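You operate a simulated robot arm through the tools that you are given. There is no shell and no other tool.

You are at the controls of a simulated two-armed robot. One attempt, no reset.

TASK
Take the black wedge on the top of the wooden table and put it away on the bottom shelf of the green rack. Then fetch the gold brake pad and set it on the pink card. Then put two of the blue rags from the top of the wooden table on the top of the wooden bench. Then fetch the green stub and stand it on the cream card. Then take the lid off the small grey can and lay it down on the top of the wooden bench. Then put the black spacer on the fourth shelf from the bottom of the green rack. Then open the grey drawer of the wooden bench, take the brown rag and put it in the inside of the grey drawer of the wooden bench, then shut the drawer. Then put the small blue sheet in the clear bag. Then open the white door with the silver handle, take the small extinguisher with the black cap and put it on the shelf behind the white doors and shut the door again. The order counts. Set down upright: green stub, small extinguisher with the black cap.
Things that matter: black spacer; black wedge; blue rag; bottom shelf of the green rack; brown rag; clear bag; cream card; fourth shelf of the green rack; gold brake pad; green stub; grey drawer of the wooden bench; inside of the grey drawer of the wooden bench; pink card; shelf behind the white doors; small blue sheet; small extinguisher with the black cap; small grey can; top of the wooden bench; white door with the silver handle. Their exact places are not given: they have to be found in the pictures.

The check looks at the end state, three seconds after you hand in, the way a careful person would. Anything else that was tipped, shoved, dropped, spilled or broken makes it a failure. A push-on lid holds only when it is set on centred and level and pressed home; a screw cap is set on level and turned clockwise until tight. Flat cloth is picked up by pressing the open fingertips on it (5 to 10 N) and closing them slowly along it; thin cloth reads only 2 to 8 mm in the jaws.

THE ROBOT
Two 7-joint arms with two-finger grippers on one trunk, on a base that drives. Base frame: it is fixed to the floor where the robot stands at the start and does not move with it; the origin is under the middle of the robot, x ahead of it, y to its left, z up. Readings come in mm, degrees, newtons and seconds.
The left shoulder is at the start at [85, 216, 1117], the right one opposite. With the tool pointing down near the work surface each hand reaches from about 320 to 840 mm from the robot's upright axis, wherever it stands, measured 20 degrees to its own side. Places, roughly: black spacer (11x11x4 cm) [-2600, 5200, 1000]; black wedge (9x7x5 cm) [500, 200, 800]; blue rag (7x10x4 cm) [800, 600, 800]; bottom shelf of the green rack [-2800, 5200, 100]; brown rag (7x10x4 cm) [-2400, 5200, 1000]; clear bag (20x20x10 cm) [-10100, 1900, 800]; cream card (13x9x3 cm) [-300, -1500, 800]; fourth shelf of the green rack [-2800, 5200, 1400]; gold brake pad [500, 1000, 750]; green stub (4x4x7 cm) [600, 3000, 800]; grey drawer of the wooden bench [500, 4300, 700]; inside of the grey drawer of the wooden bench [600, 4300, 600]; pink card (13x9x3 cm) [500, 400, 800]; shelf behind the white doors (80x22 cm) [-10420, -3300, 560]; small blue sheet (11x8x2 cm) [-6400, 3300, 800]; small extinguisher with the black cap [-10500, -2500, 1000]; small grey can (8x8x13 cm) [800, 3200, 900]; top of the wooden bench [700, 3600, 800]; white door with the silver handle [-10300, -3500, 500]. Payload 3.18 kg a hand.
Tool frame (each hand has its own): the origin (TCP) lies between the finger pads and is the grasp point; the fingertips stand 30 mm ahead of it; z points along the fingers, y is the line along which they close. The gripper opens to 144 mm. The gripper's body begins 103 mm behind the TCP.
Orientation is told as [roll, pitch, yaw] about the base's x, y, z axes, in that order, counted from this pose: with the fingers straight down and closing along the base's y, the tool's x points along the base's -x, its y along +y and its z along -z.

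THE INTERFACE
- The arms move only by the tool play_rows. It takes "left_deltas", "right_deltas" or both (then of equal length, played together; a hand with none holds still); each is a list of rows, each a list of 7 numbers: the turn, a rotation vector about the tool's x, y, z in units of 8 degrees (1.0 is 8 degrees), then the shift along the tool's x, y, z in units of 50 mm (1.0 is 50 mm), then the opening in per cent of the stroke, from 0 (shut) to 100 (fully open). In form: [[ax, ay, az, x, y, z, claw], ...]. A call has 1 to 20 rows; each row shifts and turns the commanded pose from where the row before left it, along the tool's axes as they then stand. A call with a number of a shift or a turn outside -1 to 1 is refused whole. Each row takes 0.2 s and may step no farther than 50 mm and 8.6 degrees from the row before; otherwise, or with a gripper value out of range, the whole call is refused. Where a pose cannot be reached the arm comes as near as it can. A force on the tool above 40 N (or 10 N above the force at the start of the call, whichever is more), or a blocked arm, ends the call early, and 0.2 s more pass. Each finger halts on what it meets, pressing with about 38 N; the grip force reading is that of the motor and also rises with nothing between the fingers. The clock runs only during rows and for 0.2 s after the last one: add rows that do not move to give the fingers time. The reply holds the time, the measured pose of the TCP, the force on the tool along the base axes, the opening and the grip force, in the units named above and with some noise, with the torque about the TCP (base axes, N m) and any sound that the robot's microphone picked up.
- Cameras (640 x 400 px; columns grow to the right, rows downward): "scene" is now at [170.6, 49.3, 1314.6]; the picture's right is [0.56, -0.83, 0.00], its down [-0.41, -0.28, -0.87] and it looks along [0.72, 0.49, -0.49] (base axes); focal length 270 px, centre (320, 200). "left" rides on the left gripper at [77, -16, -143] in its tool frame; the picture's right is [0.21, 0.98, 0.00], its down [-0.84, 0.18, -0.51] and it looks along [-0.50, 0.11, 0.86] (tool axes); focal length 218 px, centre (320, 200). "right" rides on the right gripper at [76, 16, -143] in its tool frame; the picture's right is [-0.21, 0.98, 0.00], its down [-0.84, -0.18, -0.51] and it looks along [-0.50, -0.11, 0.86] (tool axes); focal length 218 px, centre (320, 200).
- grab_frame(camera): a new picture of that camera. It takes no simulated time.
- slide_trunk(by): slides the trunk up (or, below 0, down) by that many mm; the arms and the scene camera ride with it, the base frame stays. It gives what a move gives, with no picture.
- drive_base(legs): drives the robot by 1 to 6 legs, each [ahead, left, turn to the left] in mm, mm and degrees, along the robot's own axes; the way and the turn of a leg run together, so that a leg with both is an arc; at most 1500 mm and 180 degrees a leg. The arms and the cameras ride along, it lands a little off, and it stops where it bumps. It gives what a move gives.
- pan_tilt(pan, tilt): turns the head with the scene camera to pan (to the left, within 80 degrees either way) and tilt (down, from -29 to 69), counted from straight ahead of the robot. It gives what a move gives.
- point_at(camera, pixels): for up to 12 pixels [column, row] of the newest picture of that camera ("zoom" is the newest enlarged one), the place [x, y, z] in the base frame of the surface seen there, good to about 2 mm. It takes no simulated time.
- inspect(camera, box): a new picture of the part [left, top, right, bottom] of that camera's present view, enlarged. It takes no simulated time.
- job_done(): hands the job in; it is judged then, once.

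Open the grippers and draw the arms clear of the work before you hand the job in, unless the task says otherwise.

The tools are called as a command line: name --argument value ..., lists and objects as JSON in quotes. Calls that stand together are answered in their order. play_rows: Moves the arms, as the interface text tells. Its arguments: {"type":"object","properties":{"left_deltas":{"type":"array","items":{"type":"array","items":{"type":"number"}}},"right_deltas":{"type":"array","items":{"type":"array","items":{"type":"number"}}}},"required":[]} The other tools are called the same way: slide_trunk (by) slides the trunk up or down; drive_base (legs) drives the base; pan_tilt (pan, tilt) turns the head that bears the scene camera; grab_frame (camera) takes a picture; point_at (camera, pixels) gives the place of the surface under pixels of a picture; inspect (camera, box) takes an enlarged picture of a part of a camera's view; job_done () hands the job in.

At the start:

```text
time: 0.0
left_tool_pos: [431.7, 532.4, 1103.1]
left_orientation: [0.0, 0.0, 0.1]
left_wrist_force: [-0.1, 0.1, -0.1]
left_moment: [-0.02, 0.02, 0.0]
left_grip_width: 144.4
left_gripper_force: 0.1
right_tool_pos: [341.9, 36.6, 1129.6]
right_orientation: [0.0, 0.0, 0.1]
right_wrist_force: [0.1, 0.5, 0.2]
right_moment: [-0.04, 0.0, -0.06]
right_grip_width: 143.9
right_gripper_force: 0.0
trunk travel left (down, up): [-200.0, 169.0]
robot x, y, heading: [-0.7, 0.6, -0.3]
head pan, tilt: [34.0, 29.5]
```

scene: 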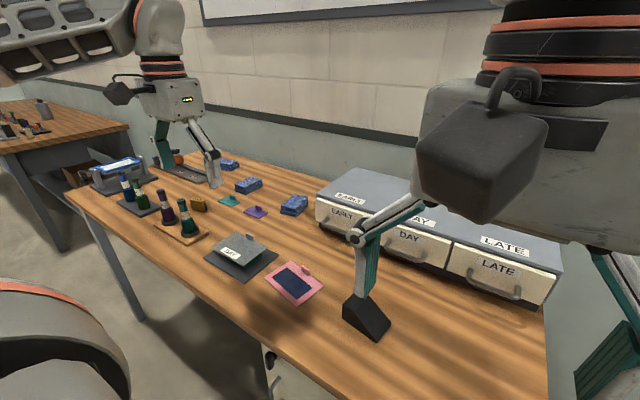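
right: 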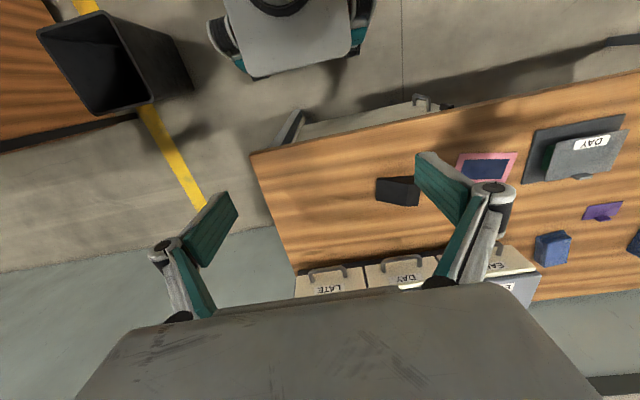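
left: 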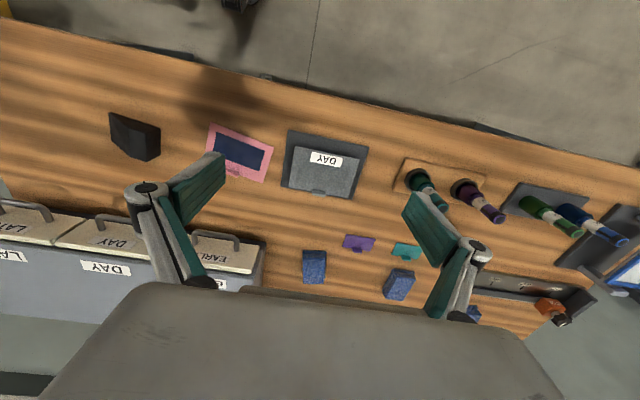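

I start by taking a fresh scene picture and locating the wedge, gold pad, pink card and rags.

grab_frame --camera "scene"

grab_frame --camera "left"

grab_frame --camera "right"

```text
taken
```

scene: 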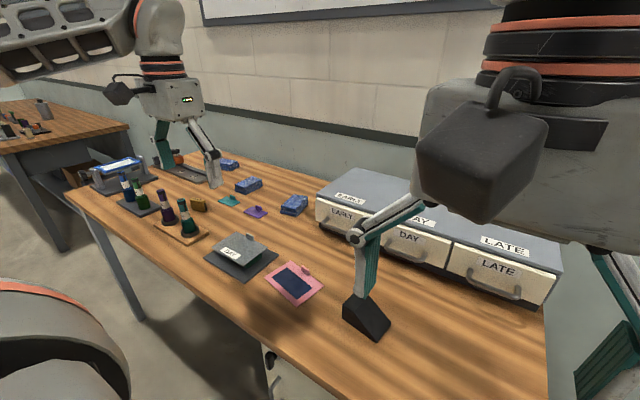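

```text
taken
```

left: 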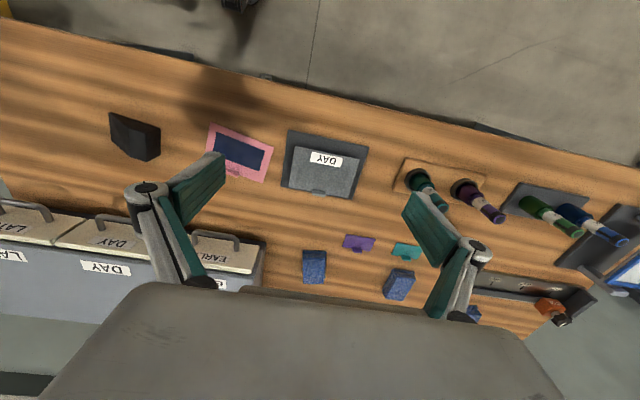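

```text
taken
```

right: 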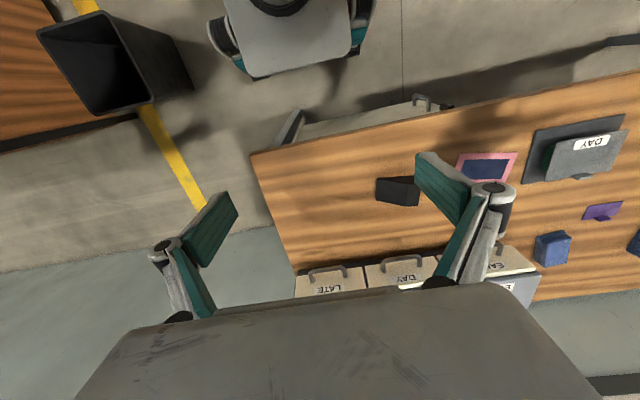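

The wedge is at left-pic (135,137), the pink card at (240,155), rags at (314,266), (399,284), and one hidden near (472,312). I measure them and look closer.

inspect --camera "scene" --box '[60, 130, 330, 310]'

point_at --camera "left" --pixels '[[120, 125], [135, 137], [150, 150], [240, 150], [262, 180], [212, 130], [314, 255], [314, 277], [399, 275], [395, 293], [300, 60], [355, 243]]'

point_at --camera "scene" --pixels '[[198, 205], [229, 163], [249, 184], [293, 203], [366, 318], [294, 282], [358, 305], [380, 330], [267, 246], [200, 100]]'

```text
2.22 times, centred on (195, 220) of scene
```

zoom: 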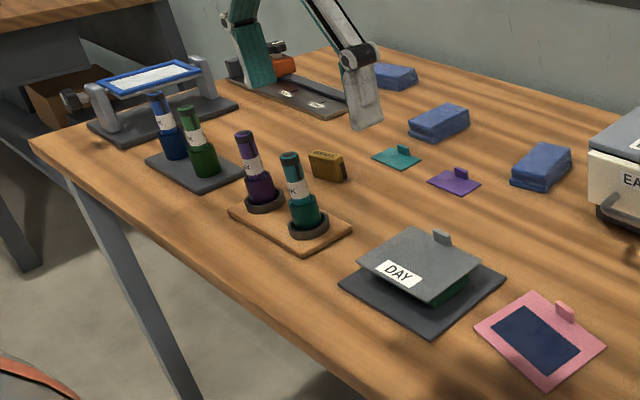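

```text
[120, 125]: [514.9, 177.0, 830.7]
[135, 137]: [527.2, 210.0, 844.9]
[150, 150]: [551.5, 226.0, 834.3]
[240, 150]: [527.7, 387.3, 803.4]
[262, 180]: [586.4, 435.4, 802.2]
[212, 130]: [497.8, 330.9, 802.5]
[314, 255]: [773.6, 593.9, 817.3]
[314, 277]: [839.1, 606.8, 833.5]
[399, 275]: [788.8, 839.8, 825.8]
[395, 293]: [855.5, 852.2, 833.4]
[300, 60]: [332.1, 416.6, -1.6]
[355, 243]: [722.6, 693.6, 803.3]
```

```text
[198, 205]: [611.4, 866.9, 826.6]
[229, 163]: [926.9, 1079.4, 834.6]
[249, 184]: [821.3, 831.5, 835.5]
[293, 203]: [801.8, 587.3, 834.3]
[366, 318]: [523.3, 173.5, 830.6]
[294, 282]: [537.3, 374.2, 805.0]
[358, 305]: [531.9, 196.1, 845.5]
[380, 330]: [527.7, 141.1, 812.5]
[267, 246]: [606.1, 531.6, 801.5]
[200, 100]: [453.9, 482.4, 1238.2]
```

A gold block shows at scene (198,205); I zoom in to see whether it is the brake pad.

inspect --camera "scene" --box '[100, 150, 260, 250]'

inspect --camera "left" --box '[380, 140, 640, 300]'

inspect --camera "scene" --box '[0, 90, 160, 190]'

```text
4.00 times, centred on (180, 200) of scene
```

zoom: 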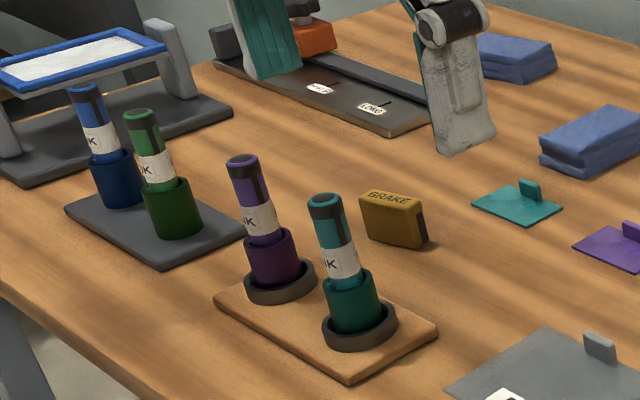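

```text
2.46 times, centred on (510, 220) of left
```

zoom: 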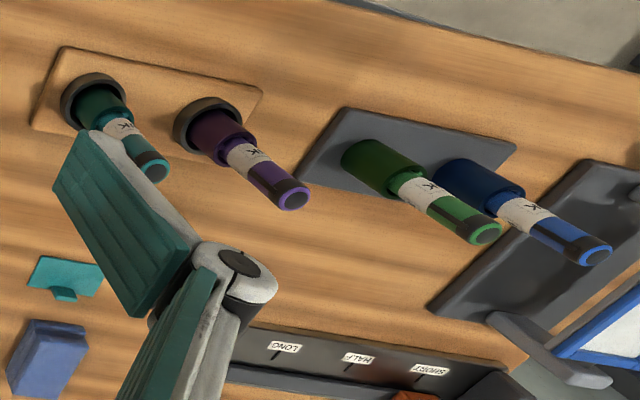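

```text
4.00 times, centred on (80, 140) of scene
```

zoom: 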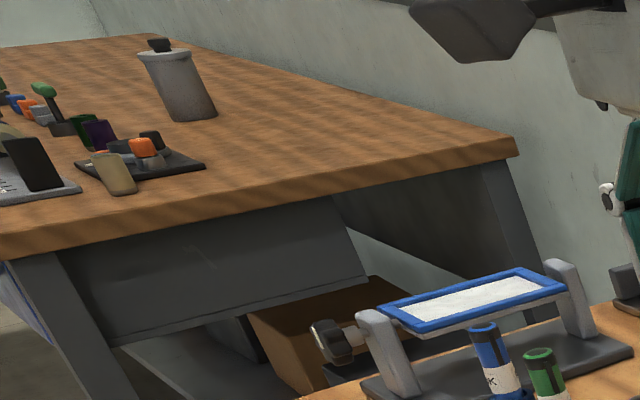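

The gold block reads "BRAKE", so it looks like the pad. Before moving I look around with the head to learn the room.

pan_tilt --pan 75 --tilt 15

grab_frame --camera "scene"

pan_tilt --pan -75 --tilt 20

grab_frame --camera "scene"

pan_tilt --pan 0 --tilt 35

grab_frame --camera "scene"

```text
time: 1.1
left_tool_pos: [430.4, 532.8, 1103.4]
left_orientation: [0.0, 0.0, 0.1]
left_wrist_force: [0.0, 0.0, -0.2]
left_moment: [0.0, -0.02, -0.01]
left_grip_width: 144.0
left_gripper_force: 0.0
right_tool_pos: [340.1, 38.0, 1132.0]
right_orientation: [-0.1, 0.1, 0.0]
right_wrist_force: [-0.7, -0.1, -0.1]
right_moment: [0.02, -0.02, -0.02]
right_grip_width: 144.4
right_gripper_force: 0.0
trunk travel left (down, up): [-200.0, 169.0]
robot x, y, heading: [-0.2, 0.6, -0.0]
head pan, tilt: [75.0, 15.0]
```

```text
taken
```

scene: 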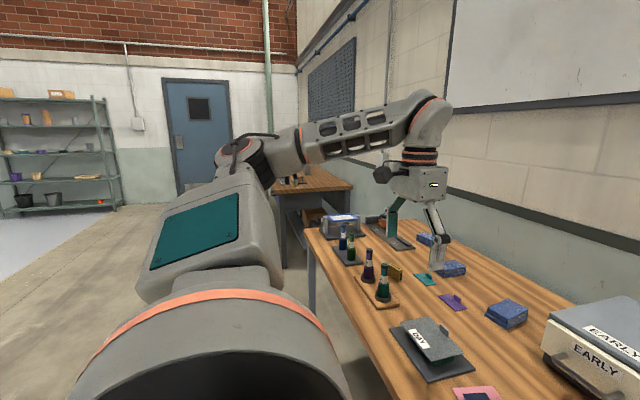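

```text
time: 3.4
left_tool_pos: [431.0, 533.5, 1103.3]
left_orientation: [0.0, 0.0, 0.1]
left_wrist_force: [0.1, -0.2, -1.0]
left_moment: [0.04, 0.01, -0.02]
left_grip_width: 143.6
left_gripper_force: 0.0
right_tool_pos: [341.1, 36.7, 1130.8]
right_orientation: [0.0, 0.1, 0.0]
right_wrist_force: [0.2, 0.0, 1.1]
right_moment: [0.0, 0.02, -0.01]
right_grip_width: 144.0
right_gripper_force: 0.0
trunk travel left (down, up): [-200.0, 169.0]
robot x, y, heading: [0.1, 1.3, 0.1]
head pan, tilt: [-75.0, 20.0]
```

```text
taken
```

scene: 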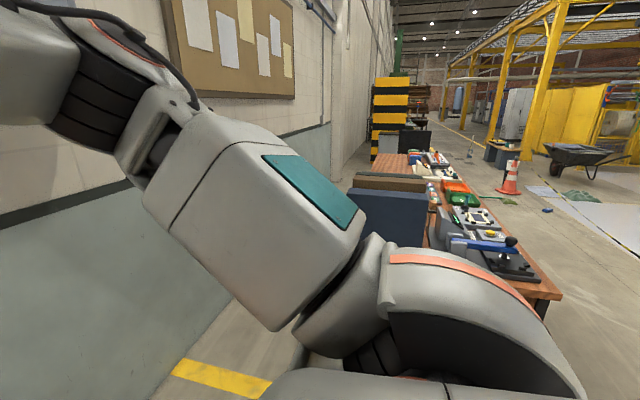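

```text
time: 4.9
left_tool_pos: [430.7, 532.5, 1103.0]
left_orientation: [-0.1, 0.1, 0.1]
left_wrist_force: [0.7, 0.6, 0.0]
left_moment: [0.0, 0.01, 0.01]
left_grip_width: 143.8
left_gripper_force: 0.0
right_tool_pos: [341.0, 37.6, 1130.1]
right_orientation: [0.0, 0.1, 0.0]
right_wrist_force: [-0.1, -0.1, 0.7]
right_moment: [-0.02, -0.01, -0.01]
right_grip_width: 144.1
right_gripper_force: 0.0
trunk travel left (down, up): [-200.0, 169.0]
robot x, y, heading: [2.2, -0.7, -0.2]
head pan, tilt: [0.0, 35.0]
```

```text
taken
```

scene: 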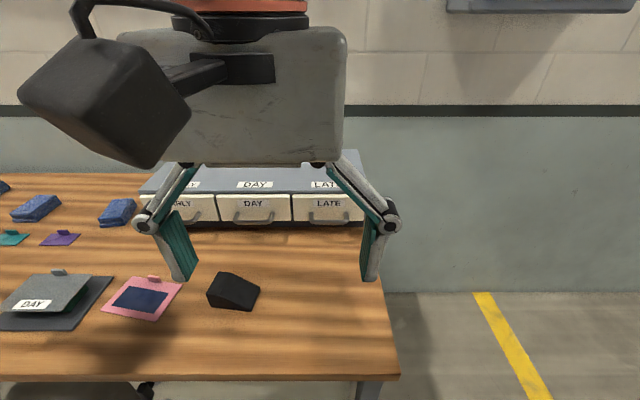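

The wedge is at scene (232,291) in this view. I zoom and measure its corners.

inspect --camera "scene" --box '[184, 255, 280, 325]'

inspect --camera "right" --box '[350, 150, 450, 220]'

```text
5.71 times, centred on (232, 290) of scene
```

zoom: 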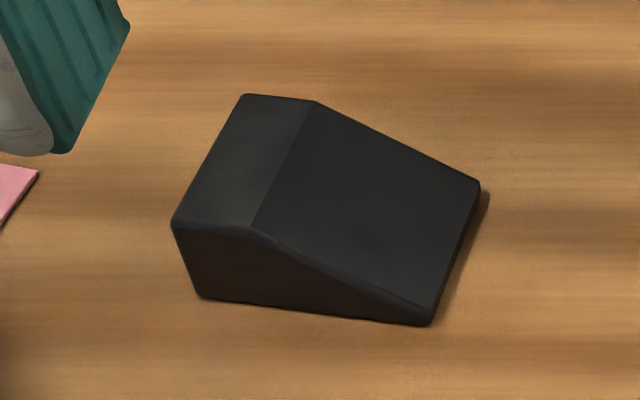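

```text
5.71 times, centred on (400, 185) of right
```

zoom: 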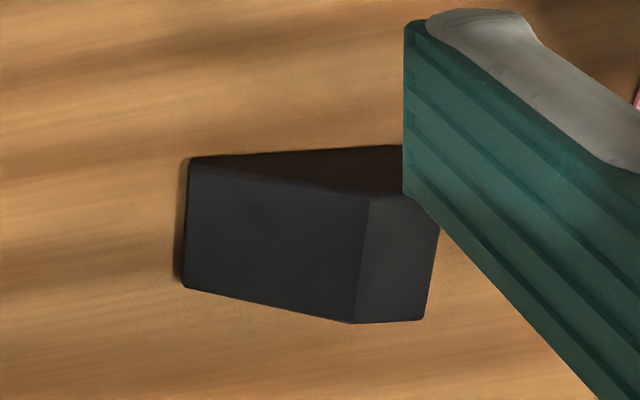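

I re-take the scene zoom and measure the wedge corners.

inspect --camera "scene" --box '[184, 255, 280, 325]'

point_at --camera "zoom" --pixels '[[245, 98], [312, 104], [476, 184], [434, 303], [252, 222], [176, 222], [205, 293], [430, 322], [278, 160], [360, 200], [220, 200], [330, 270]]'

```text
5.71 times, centred on (232, 290) of scene
```

zoom: 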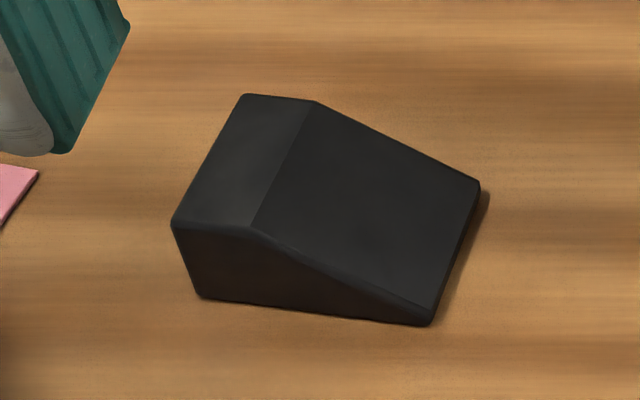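

```text
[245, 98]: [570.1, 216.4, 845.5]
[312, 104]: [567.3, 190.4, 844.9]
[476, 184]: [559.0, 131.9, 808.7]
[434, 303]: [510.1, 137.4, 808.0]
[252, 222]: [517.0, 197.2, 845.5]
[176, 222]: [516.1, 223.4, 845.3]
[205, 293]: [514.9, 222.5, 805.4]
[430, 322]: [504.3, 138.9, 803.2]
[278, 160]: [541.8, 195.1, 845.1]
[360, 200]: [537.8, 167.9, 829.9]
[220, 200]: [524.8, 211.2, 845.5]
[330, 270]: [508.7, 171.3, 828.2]
```

The wedge's long axis runs ~83° (thick end toward +y). I check the drawer cabinet's front at (270,215) etc. and table edges for clearance.

point_at --camera "scene" --pixels '[[262, 218], [330, 218], [185, 208], [255, 185], [350, 170], [200, 374], [390, 370], [140, 298], [50, 272], [60, 238]]'

```text
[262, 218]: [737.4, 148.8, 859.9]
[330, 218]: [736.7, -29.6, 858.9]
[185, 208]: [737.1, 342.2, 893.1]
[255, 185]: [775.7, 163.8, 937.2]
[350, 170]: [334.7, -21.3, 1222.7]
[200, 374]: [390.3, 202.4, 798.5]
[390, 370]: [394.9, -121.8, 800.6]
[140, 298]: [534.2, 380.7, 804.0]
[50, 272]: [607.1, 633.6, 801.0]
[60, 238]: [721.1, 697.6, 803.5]
```

Now I turn the right hand: yaw +83° and tilt fingers 45° toward +y, staying high above the table.

play_rows --right_deltas '[[0, 0, -1, -0.6, 0, 0, 76], [0, 0, -1, -0.6, 0, 0, 76], [0, 0, -1, 0, 0, 0, 76], [0, 0, -1, 0, 0, 0, 76], [0, 0, -1, 0, 0, 0, 76], [0, 0, -1, 0, 0, 0, 76], [0, 0, -1, 0, 0, 0, 76], [0, 0, -1, 0, 0, 0, 76], [0, 0, -1, 0, 0, 0, 76], [0, 0, -1, 0, 0, 0, 76], [0, 0, -0.35, 0, 0, 0, 76], [0, -1, 0, 0, 0, 0, 76], [0, -1, 0, 0, 0, 0, 76], [0, -1, 0, 0, 0, 0, 76], [0, -1, 0, 0, 0, 0, 76], [0, -1, 0, 0, 0, 0, 76], [0, -0.6, 0, 0, 0, 0, 76], [0, 0, 0, 0, 0, 0, 76]]'

grab_frame --camera "scene"

grab_frame --camera "right"

```text
time: 8.7
left_tool_pos: [431.3, 533.1, 1103.5]
left_orientation: [-0.1, 0.0, 0.1]
left_wrist_force: [0.5, 0.5, 0.1]
left_moment: [-0.01, 0.03, 0.0]
left_grip_width: 144.3
left_gripper_force: 0.2
right_tool_pos: [400.6, 40.7, 1130.9]
right_orientation: [0.1, -44.8, 46.7]
right_wrist_force: [-0.7, -0.7, -0.8]
right_moment: [0.0, 0.03, -0.01]
right_grip_width: 109.4
right_gripper_force: 0.1
right hand out of reach, approached as far as the arm can: row 6, 7, 8, 9, 10
trunk travel left (down, up): [-200.0, 169.0]
robot x, y, heading: [-1.3, 2.2, 0.0]
head pan, tilt: [0.0, 35.0]
```

```text
taken
```

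scene: 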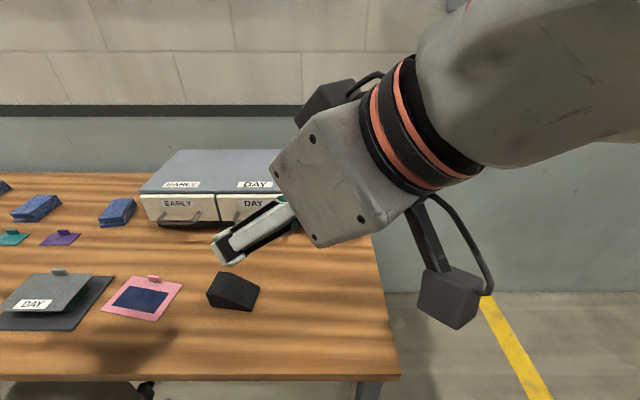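

```text
taken
```

right: 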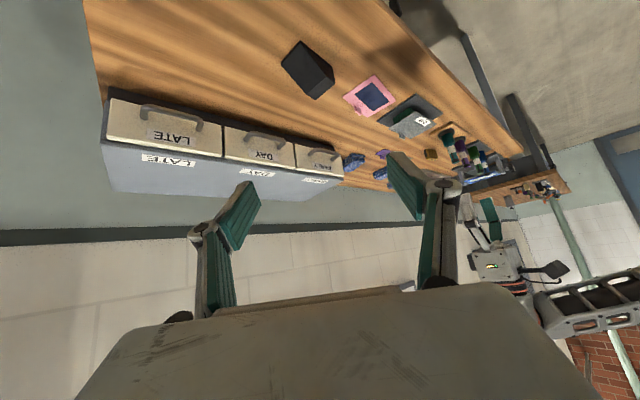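

The hand's yaw stops at ~47°, so I back the base 80 mm and turn it 42° left to gain the rest.

drive_base --legs '[[-80, 0, 0], [0, 0, 42]]'

pan_tilt --pan -20 --tilt 40

grab_frame --camera "scene"

grab_frame --camera "right"

```text
time: 11.7
left_tool_pos: [-112.7, 684.7, 1103.9]
left_orientation: [0.0, 0.1, 41.7]
left_wrist_force: [1.0, 0.4, -0.2]
left_moment: [0.0, 0.02, -0.01]
left_grip_width: 144.2
left_gripper_force: 0.1
right_tool_pos: [190.7, 298.3, 1130.9]
right_orientation: [0.1, -44.7, 88.3]
right_wrist_force: [0.0, 0.5, -0.9]
right_moment: [0.02, 0.03, -0.04]
right_grip_width: 109.3
right_gripper_force: 0.2
trunk travel left (down, up): [-200.0, 169.0]
robot x, y, heading: [-77.7, -1.9, 41.8]
head pan, tilt: [0.0, 35.0]
```

```text
time: 12.5
left_tool_pos: [-112.9, 684.9, 1103.3]
left_orientation: [0.0, 0.0, 41.8]
left_wrist_force: [-0.1, 0.4, 0.7]
left_moment: [-0.01, -0.05, -0.01]
left_grip_width: 143.8
left_gripper_force: 0.0
right_tool_pos: [193.0, 297.1, 1131.5]
right_orientation: [0.2, -44.7, 88.3]
right_wrist_force: [-0.1, 0.4, 0.5]
right_moment: [0.0, 0.0, 0.02]
right_grip_width: 109.2
right_gripper_force: 0.1
trunk travel left (down, up): [-200.0, 169.0]
robot x, y, heading: [-77.2, -0.1, 41.5]
head pan, tilt: [-20.0, 40.0]
```

```text
taken
```

scene: 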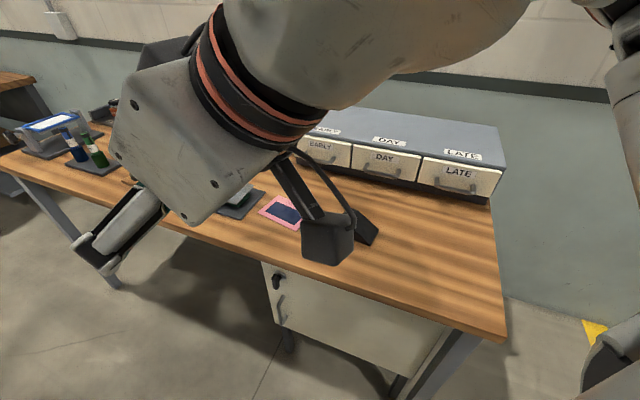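

```text
taken
```

right: 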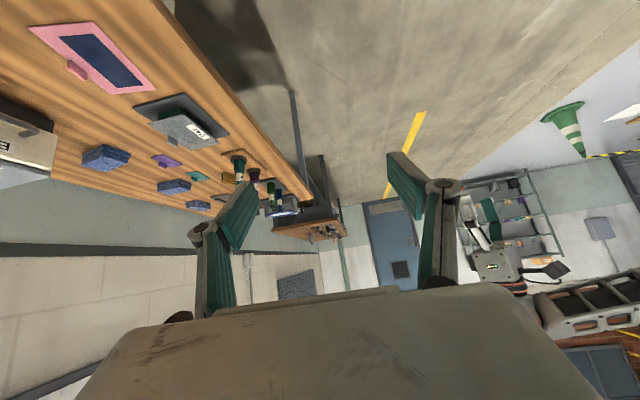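

The pose is now yaw 88°. I trim the yaw to 83° and move the right hand over the wedge at about (540,190,950).

play_rows --right_deltas '[[0.483, 0, 0.489, 0, 0, 0, 76], [0, 0, 0, 0.383, -0.797, 0.187, 76], [0, 0, 0, 0.383, -0.797, 0.187, 76], [0, 0, 0, 0.383, -0.797, 0.187, 76], [0, 0, 0, 0.383, -0.797, 0.187, 76], [0, 0, 0, 0.383, -0.797, 0.187, 76], [0, 0, 0, 0.383, -0.797, 0.187, 76], [0, 0, 0, 0.383, -0.797, 0.187, 76], [0, 0, 0, 0.383, -0.797, 0.187, 76], [0, 0, 0, 0.383, -0.797, 0.187, 76], [0, 0, 0, 0, 0, 0, 76]]'

grab_frame --camera "scene"

grab_frame --camera "right"

```text
time: 14.9
left_tool_pos: [-112.2, 681.4, 1106.1]
left_orientation: [0.2, -0.1, 41.8]
left_wrist_force: [-1.3, -0.7, 0.4]
left_moment: [0.13, -0.01, -0.01]
left_grip_width: 143.8
left_gripper_force: 0.1
right_tool_pos: [540.9, 188.0, 952.4]
right_orientation: [0.2, -45.0, 82.6]
right_wrist_force: [-0.1, -1.1, -0.5]
right_moment: [0.18, 0.02, 0.03]
right_grip_width: 109.3
right_gripper_force: 0.0
trunk travel left (down, up): [-200.0, 169.0]
robot x, y, heading: [-78.9, 0.6, 41.8]
head pan, tilt: [-20.0, 40.0]
```

```text
taken
```

scene: 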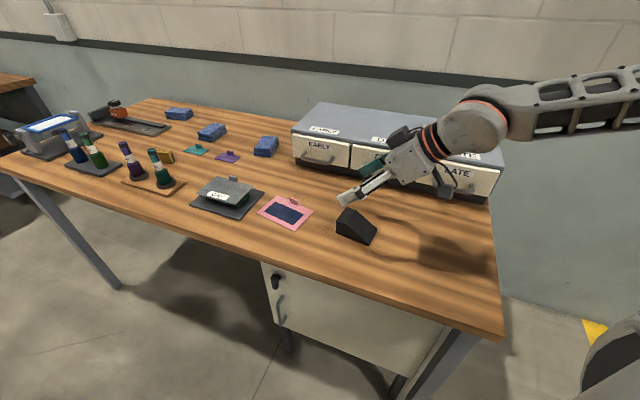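

```text
taken
```

right: 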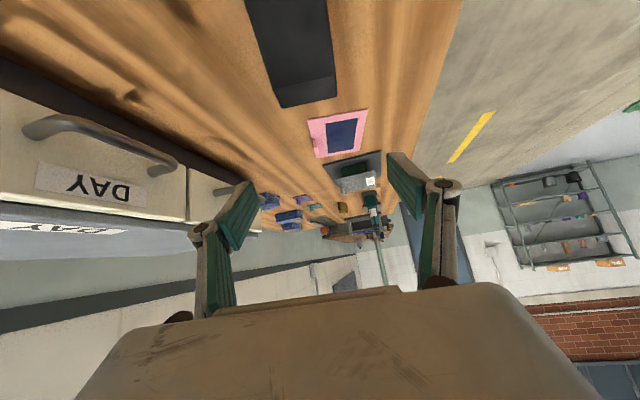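

The hand is above the wedge; I verify wedge edges in the right-camera picture before lowering.

point_at --camera "right" --pixels '[[275, 100], [335, 95], [270, 84], [332, 78], [250, 20], [318, 20], [302, 60]]'

point_at --camera "scene" --pixels '[[340, 232], [356, 212], [376, 228], [366, 244], [350, 222], [362, 232]]'

```text
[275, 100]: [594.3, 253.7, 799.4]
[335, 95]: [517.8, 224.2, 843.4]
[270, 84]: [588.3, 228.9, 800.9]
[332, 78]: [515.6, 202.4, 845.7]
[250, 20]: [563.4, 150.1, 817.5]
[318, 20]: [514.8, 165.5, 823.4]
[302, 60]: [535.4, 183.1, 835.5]
```

```text
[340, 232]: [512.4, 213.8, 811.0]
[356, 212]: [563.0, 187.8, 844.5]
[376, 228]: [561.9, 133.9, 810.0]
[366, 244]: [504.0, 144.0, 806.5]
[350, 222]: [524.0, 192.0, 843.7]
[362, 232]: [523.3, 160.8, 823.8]
```

Centre confirmed near x=540. I lower the open fingers straight down to z≈835.

play_rows --right_deltas '[[0, 0, 0, 0.42, 0, 0.42, 76], [0, 0, 0, 0.42, 0, 0.42, 76], [0, 0, 0, 0.42, 0, 0.42, 76], [0, 0, 0, 0.38, 0, 0.38, 76], [0, 0, 0, 0, 0, 0, 76]]'

grab_frame --camera "scene"

grab_frame --camera "right"

```text
time: 16.1
left_tool_pos: [-113.6, 685.5, 1102.7]
left_orientation: [0.0, -0.2, 41.6]
left_wrist_force: [-0.3, -0.1, -0.1]
left_moment: [0.01, -0.04, -0.03]
left_grip_width: 144.0
left_gripper_force: 0.1
right_tool_pos: [540.6, 190.3, 834.2]
right_orientation: [0.1, -44.7, 82.9]
right_wrist_force: [1.1, -0.7, 0.1]
right_moment: [-0.02, -0.04, -0.01]
right_grip_width: 109.5
right_gripper_force: 0.0
trunk travel left (down, up): [-200.0, 169.0]
robot x, y, heading: [-81.2, 2.5, 41.9]
head pan, tilt: [-20.0, 40.0]
```

```text
taken
```

scene: 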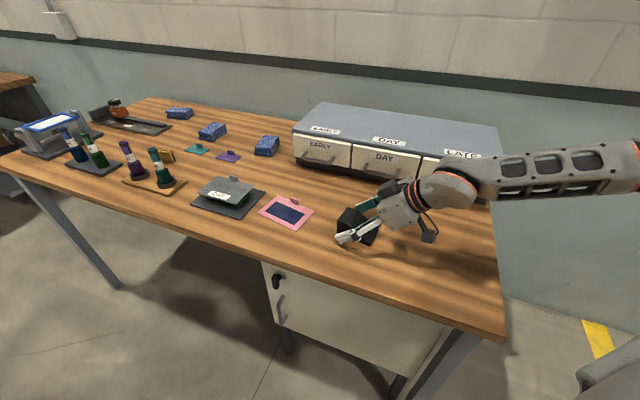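

```text
taken
```

right: 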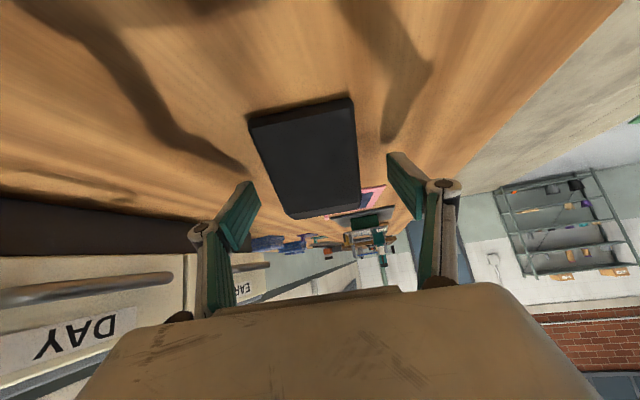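

The wedge sits centred between the fingers. I close the gripper.

play_rows --right_deltas '[[0, 0, 0, 0, 0, 0, 50], [0, 0, 0, 0, 0, 0, 30], [0, 0, 0, 0, 0, 0, 0], [0, 0, 0, 0, 0, 0, 0], [0, 0, 0, 0, 0, 0, 0]]'

play_rows --right_deltas '[[0, 0, 0, -0.4, 0, -0.4, 0], [0, 0, 0, -0.5, 0, -0.5, 0], [0, 0, 0, -0.6, 0, -0.6, 0], [0, 0, 0, -0.6, 0, -0.6, 0]]'

grab_frame --camera "right"

```text
time: 17.3
left_tool_pos: [-111.8, 684.9, 1103.7]
left_orientation: [-0.1, 0.0, 41.7]
left_wrist_force: [0.0, 0.7, 0.0]
left_moment: [-0.01, 0.01, 0.0]
left_grip_width: 143.8
left_gripper_force: 0.0
right_tool_pos: [541.2, 190.8, 834.4]
right_orientation: [0.2, -44.7, 82.8]
right_wrist_force: [2.4, -1.9, 0.5]
right_moment: [-0.05, 0.0, 0.01]
right_grip_width: 59.1
right_gripper_force: 38.0
trunk travel left (down, up): [-200.0, 169.0]
robot x, y, heading: [-79.6, 0.3, 41.4]
head pan, tilt: [-20.0, 40.0]
```

```text
time: 18.3
left_tool_pos: [-114.8, 684.2, 1104.9]
left_orientation: [0.1, -0.3, 41.8]
left_wrist_force: [0.1, -0.6, 0.5]
left_moment: [0.05, -0.04, -0.04]
left_grip_width: 144.1
left_gripper_force: 0.0
right_tool_pos: [532.7, 186.5, 963.6]
right_orientation: [0.1, -44.8, 82.7]
right_wrist_force: [-0.4, -0.1, -1.0]
right_moment: [-0.03, -0.03, -0.02]
right_grip_width: 59.3
right_gripper_force: 37.7
right hand out of reach, approached as far as the arm can: row 4
trunk travel left (down, up): [-200.0, 169.0]
robot x, y, heading: [-80.8, -1.2, 41.6]
head pan, tilt: [-20.0, 40.0]
```

```text
taken
```

right: 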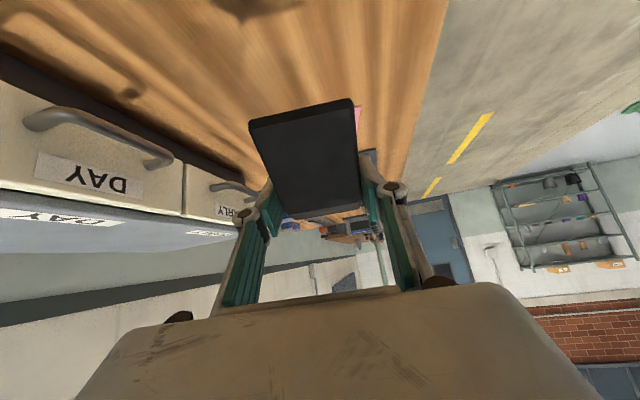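

Wedge held (59 mm, 38 N). I retract the right hand toward the robot and up before driving.

play_rows --right_deltas '[[0, 0, 0, 0.057, 0.62, -0.53, 0], [0, 0, 0, 0.057, 0.62, -0.53, 0], [0, 0, 0, 0.057, 0.62, -0.53, 0], [0, 0, 0, 0.057, 0.62, -0.53, 0], [0, 0, 0, 0.057, 0.62, -0.53, 0], [0, 0, 0, 0.057, 0.62, -0.53, 0]]'

pan_tilt --pan 70 --tilt 20

grab_frame --camera "scene"

```text
time: 19.7
left_tool_pos: [-112.9, 684.2, 1102.9]
left_orientation: [0.1, -0.2, 41.7]
left_wrist_force: [-0.3, 0.7, 0.2]
left_moment: [0.0, 0.02, -0.03]
left_grip_width: 144.0
left_gripper_force: 0.0
right_tool_pos: [397.4, 114.9, 1101.1]
right_orientation: [0.3, -44.6, 82.8]
right_wrist_force: [-0.4, 0.6, -1.3]
right_moment: [-0.01, -0.03, -0.03]
right_grip_width: 59.3
right_gripper_force: 37.2
right hand out of reach, approached as far as the arm can: row 4, 5, 6
trunk travel left (down, up): [-200.0, 169.0]
robot x, y, heading: [-76.5, -1.0, 41.8]
head pan, tilt: [-20.0, 40.0]
```

```text
time: 21.4
left_tool_pos: [-111.8, 685.0, 1102.4]
left_orientation: [0.0, 0.1, 41.7]
left_wrist_force: [-0.5, 0.0, 0.2]
left_moment: [-0.04, -0.01, 0.01]
left_grip_width: 144.2
left_gripper_force: 0.0
right_tool_pos: [397.2, 115.7, 1101.2]
right_orientation: [0.3, -44.6, 82.8]
right_wrist_force: [0.0, 0.2, -2.2]
right_moment: [0.02, 0.03, 0.01]
right_grip_width: 59.5
right_gripper_force: 38.1
trunk travel left (down, up): [-200.0, 169.0]
robot x, y, heading: [-77.8, 1.1, 41.5]
head pan, tilt: [70.0, 20.0]
```

```text
taken
```

scene: 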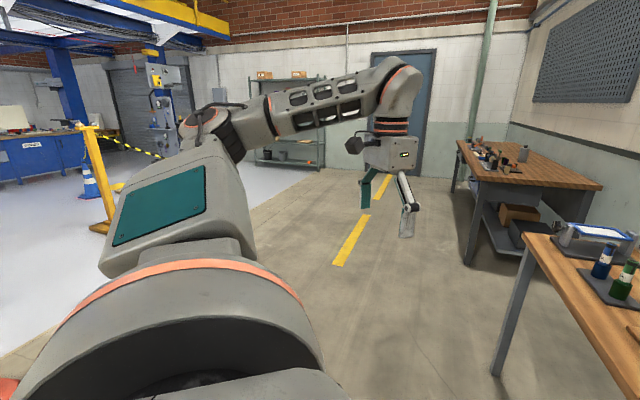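

I measure the rack, barrier stand at (100,228), and bench legs to plan the drive.

point_at --camera "scene" --pixels '[[100, 228], [108, 180], [90, 190], [265, 165], [318, 165], [320, 75], [252, 85], [348, 250], [468, 262], [460, 140], [500, 350], [288, 155]]'

inspect --camera "scene" --box '[40, 60, 340, 250]'

```text
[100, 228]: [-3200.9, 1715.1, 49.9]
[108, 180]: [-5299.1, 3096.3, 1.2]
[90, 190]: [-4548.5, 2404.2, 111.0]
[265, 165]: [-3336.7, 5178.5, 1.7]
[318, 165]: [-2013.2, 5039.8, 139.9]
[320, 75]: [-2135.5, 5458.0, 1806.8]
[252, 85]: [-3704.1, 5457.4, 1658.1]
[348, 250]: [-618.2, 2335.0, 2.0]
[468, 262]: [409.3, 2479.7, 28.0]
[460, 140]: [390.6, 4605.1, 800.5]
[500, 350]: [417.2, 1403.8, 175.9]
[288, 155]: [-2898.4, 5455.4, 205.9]
```

```text
2.11 times, centred on (190, 155) of scene
```

zoom: 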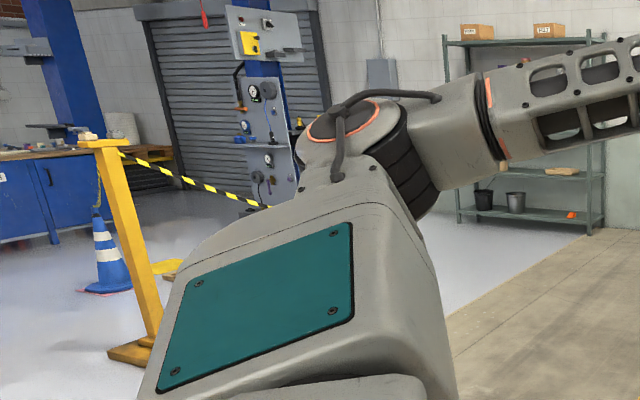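

The route toward the rack (front ≈ y 5040, x −3500…−2010) is clear of the barrier stand at (−3200,1715). I turn to face +y and drive most of the way.

drive_base --legs '[[0, 0, 48.3], [1040, 640, 0], [1040, 640, 0], [1040, 640, 0]]'

pan_tilt --pan 0 --tilt 25

grab_frame --camera "scene"

```text
time: 41.3
left_tool_pos: [-2563.4, 3524.0, 1102.6]
left_orientation: [0.0, 0.0, 91.3]
left_wrist_force: [0.2, -0.3, -1.0]
left_moment: [0.0, 0.02, -0.01]
left_grip_width: 144.5
left_gripper_force: 0.0
right_tool_pos: [-1799.4, 3539.4, 1102.0]
right_orientation: [0.2, -44.6, 132.1]
right_wrist_force: [-0.6, -0.3, -1.9]
right_moment: [0.01, 0.0, 0.0]
right_grip_width: 59.5
right_gripper_force: 38.2
trunk travel left (down, up): [-200.0, 169.0]
robot x, y, heading: [-2020.2, 3101.2, 90.9]
head pan, tilt: [70.0, 20.0]
```

```text
time: 42.7
left_tool_pos: [-2562.3, 3523.1, 1102.7]
left_orientation: [0.0, -0.1, 91.1]
left_wrist_force: [0.7, -0.4, 0.2]
left_moment: [0.02, 0.03, 0.02]
left_grip_width: 144.0
left_gripper_force: 0.1
right_tool_pos: [-1798.2, 3539.4, 1100.7]
right_orientation: [0.2, -44.6, 132.0]
right_wrist_force: [-0.1, -0.5, -2.4]
right_moment: [-0.03, 0.02, 0.01]
right_grip_width: 59.4
right_gripper_force: 37.7
trunk travel left (down, up): [-200.0, 169.0]
robot x, y, heading: [-2021.6, 3102.3, 91.2]
head pan, tilt: [0.0, 25.0]
```

```text
taken
```

scene: 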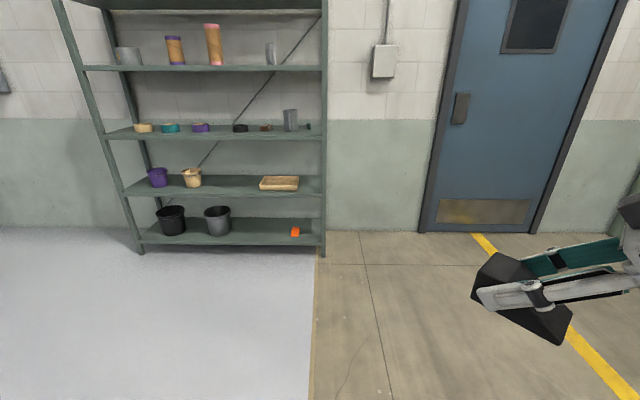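

I measure the rack shelves and the free spots on the bottom shelf.

point_at --camera "scene" --pixels '[[265, 240], [265, 228], [295, 231], [218, 218], [172, 218], [322, 250], [265, 195], [200, 132], [200, 69], [150, 240], [260, 218], [318, 100]]'

inspect --camera "scene" --box '[130, 160, 330, 260]'

inspect --camera "scene" --box '[90, 90, 340, 200]'

```text
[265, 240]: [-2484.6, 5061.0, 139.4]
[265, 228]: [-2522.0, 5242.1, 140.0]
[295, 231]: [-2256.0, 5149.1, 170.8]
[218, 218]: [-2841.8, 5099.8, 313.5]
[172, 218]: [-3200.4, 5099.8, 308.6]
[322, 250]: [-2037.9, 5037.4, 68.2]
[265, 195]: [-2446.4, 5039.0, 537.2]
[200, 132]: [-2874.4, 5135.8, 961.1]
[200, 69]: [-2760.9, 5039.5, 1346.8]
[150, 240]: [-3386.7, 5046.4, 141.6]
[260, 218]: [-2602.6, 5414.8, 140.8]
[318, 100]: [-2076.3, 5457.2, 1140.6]
```

```text
3.20 times, centred on (230, 210) of scene
```

zoom: 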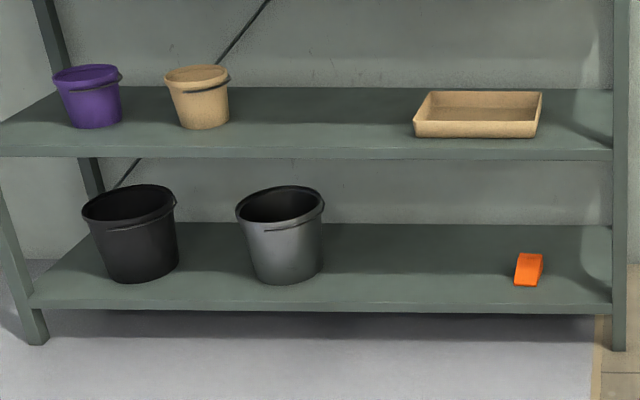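

```text
2.56 times, centred on (215, 145) of scene
```

zoom: 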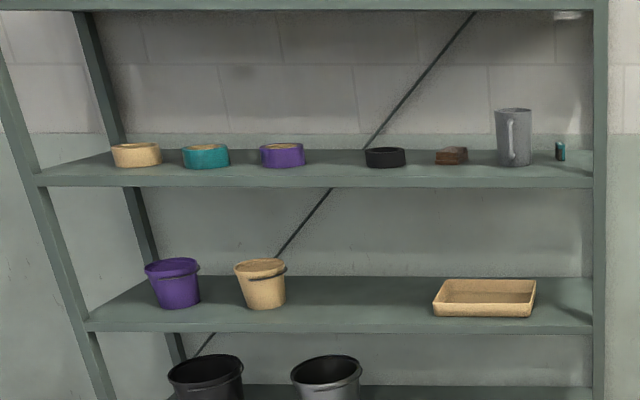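

Bottom shelf top is z=140, front y≈5040, free between the grey bucket (x −2842) and orange wedge (x −2256). I drive nearer, to about (−2760, 4250) facing +y.

drive_base --legs '[[0, 0, -1.1], [600, 370, 0], [550, 370, 0]]'

slide_trunk --by -200

```text
time: 50.3
left_tool_pos: [-3295.9, 4693.1, 1103.6]
left_orientation: [-0.1, -0.1, 89.9]
left_wrist_force: [0.2, 0.1, -0.8]
left_moment: [0.02, -0.03, 0.0]
left_grip_width: 143.8
left_gripper_force: 0.0
right_tool_pos: [-2532.0, 4693.7, 1100.3]
right_orientation: [0.3, -44.6, 130.8]
right_wrist_force: [0.9, 0.2, -1.8]
right_moment: [-0.03, -0.01, 0.03]
right_grip_width: 59.3
right_gripper_force: 38.0
trunk travel left (down, up): [-200.0, 169.0]
robot x, y, heading: [-2764.2, 4261.0, 89.8]
head pan, tilt: [0.0, 25.0]
```

```text
time: 52.5
left_tool_pos: [-3296.5, 4692.3, 902.9]
left_orientation: [0.1, -0.1, 89.7]
left_wrist_force: [0.5, 0.4, -0.3]
left_moment: [0.05, -0.01, -0.04]
left_grip_width: 144.2
left_gripper_force: 0.0
right_tool_pos: [-2531.1, 4720.4, 673.6]
right_orientation: [25.8, -11.2, 118.3]
right_wrist_force: [0.2, 0.1, -2.1]
right_moment: [0.04, -0.01, 0.0]
right_grip_width: 59.3
right_gripper_force: 38.5
trunk travel left (down, up): [0.0, 369.0]
robot x, y, heading: [-2762.8, 4263.1, 89.6]
head pan, tilt: [0.0, 25.0]
```

The right hand dropped more than the trunk and turned oddly (z 674, roll 26°). I look to see what happened.

pan_tilt --pan -25 --tilt 45

grab_frame --camera "scene"

grab_frame --camera "right"

```text
time: 53.4
left_tool_pos: [-3295.5, 4693.5, 903.2]
left_orientation: [0.0, 0.1, 89.7]
left_wrist_force: [0.4, -0.1, -0.2]
left_moment: [-0.01, -0.01, 0.01]
left_grip_width: 143.8
left_gripper_force: 0.0
right_tool_pos: [-2530.5, 4719.5, 671.4]
right_orientation: [25.8, -11.2, 118.2]
right_wrist_force: [-0.6, -0.3, -2.2]
right_moment: [0.02, 0.0, -0.03]
right_grip_width: 59.5
right_gripper_force: 37.7
trunk travel left (down, up): [0.0, 369.0]
robot x, y, heading: [-2766.5, 4258.4, 89.5]
head pan, tilt: [-25.0, 45.0]
```

```text
taken
```

scene: 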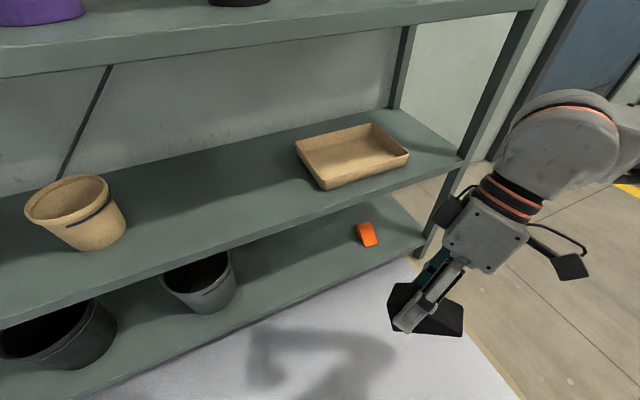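

```text
taken
```

right: 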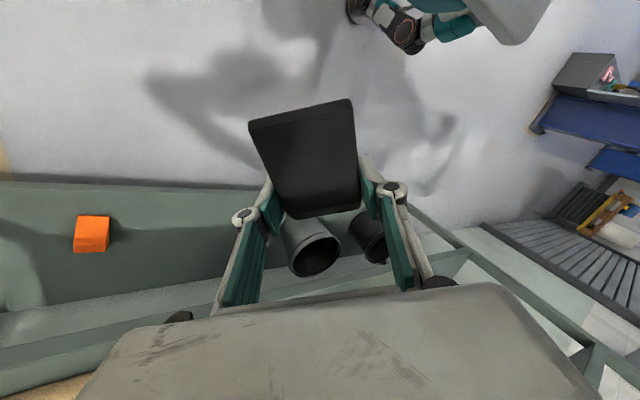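

The arm reconfigured during the trunk slide (hand now points −x and down). I rotate it back to fingers forward and 45° down with an 8-step turn.

play_rows --right_deltas '[[0.596, -0.598, 0.276, 0, 0, 0, 0], [0.596, -0.598, 0.276, 0, 0, 0, 0], [0.596, -0.598, 0.276, 0, 0, 0, 0], [0.596, -0.598, 0.276, 0, 0, 0, 0], [0.596, -0.598, 0.276, 0, 0, 0, 0], [0.596, -0.598, 0.276, 0, 0, 0, 0], [0.596, -0.598, 0.276, 0, 0, 0, 0], [0.596, -0.598, 0.276, 0, 0, 0, 0], [0, 0, 0, 0, 0, 0, 0]]'

grab_frame --camera "scene"

```text
time: 55.4
left_tool_pos: [-3296.1, 4693.8, 903.0]
left_orientation: [0.0, 0.1, 89.8]
left_wrist_force: [-0.2, 1.0, 0.0]
left_moment: [0.0, -0.03, 0.01]
left_grip_width: 144.0
left_gripper_force: 0.0
right_tool_pos: [-2506.0, 4887.9, 662.9]
right_orientation: [4.0, -37.4, 94.6]
right_wrist_force: [-0.6, 0.0, -1.6]
right_moment: [-0.05, 0.01, -0.01]
right_grip_width: 59.2
right_gripper_force: 37.8
right hand out of reach, approached as far as the arm can: row 1, 2, 3, 4, 5, 6, 7, 8
trunk travel left (down, up): [0.0, 369.0]
robot x, y, heading: [-2765.4, 4262.5, 89.6]
head pan, tilt: [-25.0, 45.0]
```

```text
taken
```

scene: 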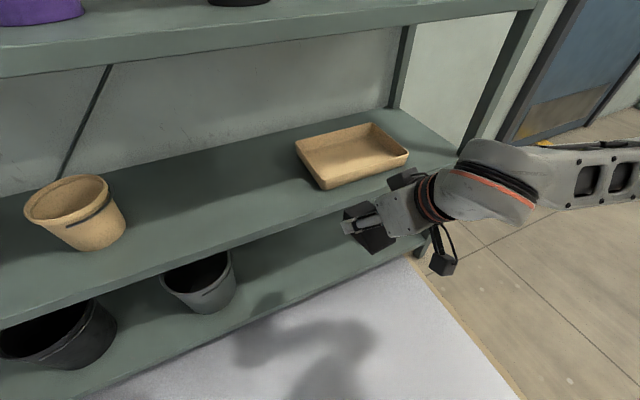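

The arm swung out to y=4888 with pitch −37°. I trim the orientation to (0,−45,90) and lower the hand in front of the rack.

play_rows --right_deltas '[[0, 0, 0, 0.6, 0, 0.7, 0], [0, 0, 0, 0.6, 0, 0.7, 0], [0, 0, 0, 0.6, 0, 0.7, 0], [0.425, -0.456, 0.228, 0, 0, 0, 0], [0.425, -0.456, 0.228, 0, 0, 0, 0], [0, 0, 0, 0, 0, 0, 0]]'

```text
time: 56.8
left_tool_pos: [-3295.3, 4693.7, 903.6]
left_orientation: [0.0, 0.0, 89.8]
left_wrist_force: [-0.3, -0.7, 0.5]
left_moment: [0.03, -0.02, 0.0]
left_grip_width: 144.0
left_gripper_force: 0.0
right_tool_pos: [-2483.1, 4887.5, 617.9]
right_orientation: [4.1, -37.4, 94.7]
right_wrist_force: [-0.1, 0.3, -1.6]
right_moment: [-0.05, -0.01, -0.01]
right_grip_width: 59.4
right_gripper_force: 38.2
right hand out of reach, approached as far as the arm can: row 1, 2, 3, 4, 5
trunk travel left (down, up): [0.0, 369.0]
robot x, y, heading: [-2766.8, 4254.7, 89.6]
head pan, tilt: [-25.0, 45.0]
```

The arm reports a reach limit while lowering. I look at its configuration with the head turned right.

pan_tilt --pan -55 --tilt 40

grab_frame --camera "scene"

grab_frame --camera "left"

```text
time: 57.8
left_tool_pos: [-3295.2, 4694.1, 902.2]
left_orientation: [-0.1, 0.0, 89.7]
left_wrist_force: [-0.6, -0.3, 0.7]
left_moment: [0.01, 0.04, -0.03]
left_grip_width: 144.1
left_gripper_force: 0.0
right_tool_pos: [-2484.0, 4887.7, 617.7]
right_orientation: [4.0, -37.4, 94.6]
right_wrist_force: [0.3, 0.0, -1.8]
right_moment: [0.01, 0.02, 0.0]
right_grip_width: 59.3
right_gripper_force: 38.1
trunk travel left (down, up): [0.0, 369.0]
robot x, y, heading: [-2765.7, 4258.1, 89.7]
head pan, tilt: [-55.0, 40.0]
```

```text
taken
```

scene: 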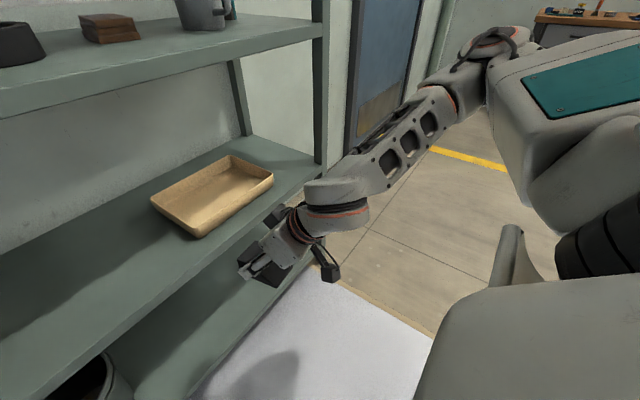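

```text
taken
```

left: 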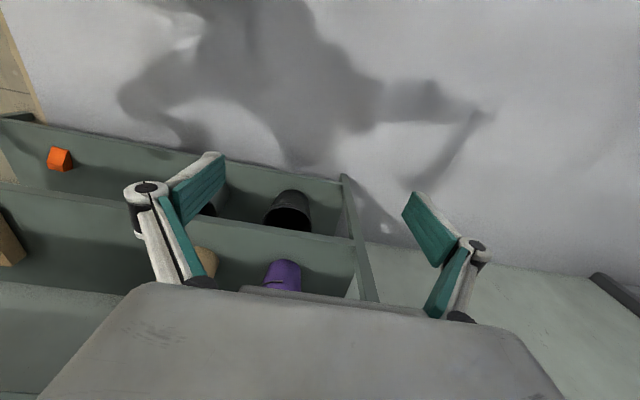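

The arm appears elbow-out near a joint limit. I back the base up 250 mm for room, then try reaching farther forward and down.

drive_base --legs '[[-250, 0, 0]]'

play_rows --right_deltas '[[0, 0, 0, -0.2, 0, 0.9, 0], [0, 0, 0, -0.2, 0, 0.9, 0], [0, 0, 0, -0.2, 0, 0.9, 0], [0, 0, 0, -0.2, 0, 0.9, 0], [0, 0, 0, 0, 0, 0, 0]]'

```text
time: 59.6
left_tool_pos: [-3295.7, 4447.6, 903.8]
left_orientation: [0.0, 0.0, 89.6]
left_wrist_force: [0.7, 0.4, 0.9]
left_moment: [0.03, 0.0, -0.02]
left_grip_width: 144.1
left_gripper_force: 0.2
right_tool_pos: [-2482.2, 4637.3, 619.2]
right_orientation: [3.9, -37.5, 94.4]
right_wrist_force: [-0.1, -0.2, -2.2]
right_moment: [0.02, 0.02, -0.01]
right_grip_width: 59.3
right_gripper_force: 37.9
trunk travel left (down, up): [0.0, 369.0]
robot x, y, heading: [-2765.5, 4006.8, 89.8]
head pan, tilt: [-55.0, 40.0]
```

```text
time: 60.8
left_tool_pos: [-3295.8, 4447.1, 903.1]
left_orientation: [0.0, 0.0, 89.6]
left_wrist_force: [-0.2, -0.5, 0.2]
left_moment: [-0.04, 0.0, -0.02]
left_grip_width: 144.0
left_gripper_force: 0.0
right_tool_pos: [-2503.8, 4778.5, 499.8]
right_orientation: [3.9, -37.5, 94.4]
right_wrist_force: [-0.1, -0.6, -1.9]
right_moment: [0.03, 0.03, -0.03]
right_grip_width: 59.2
right_gripper_force: 38.1
right hand out of reach, approached as far as the arm can: row 1
trunk travel left (down, up): [0.0, 369.0]
robot x, y, heading: [-2768.1, 4013.4, 89.2]
head pan, tilt: [-55.0, 40.0]
```

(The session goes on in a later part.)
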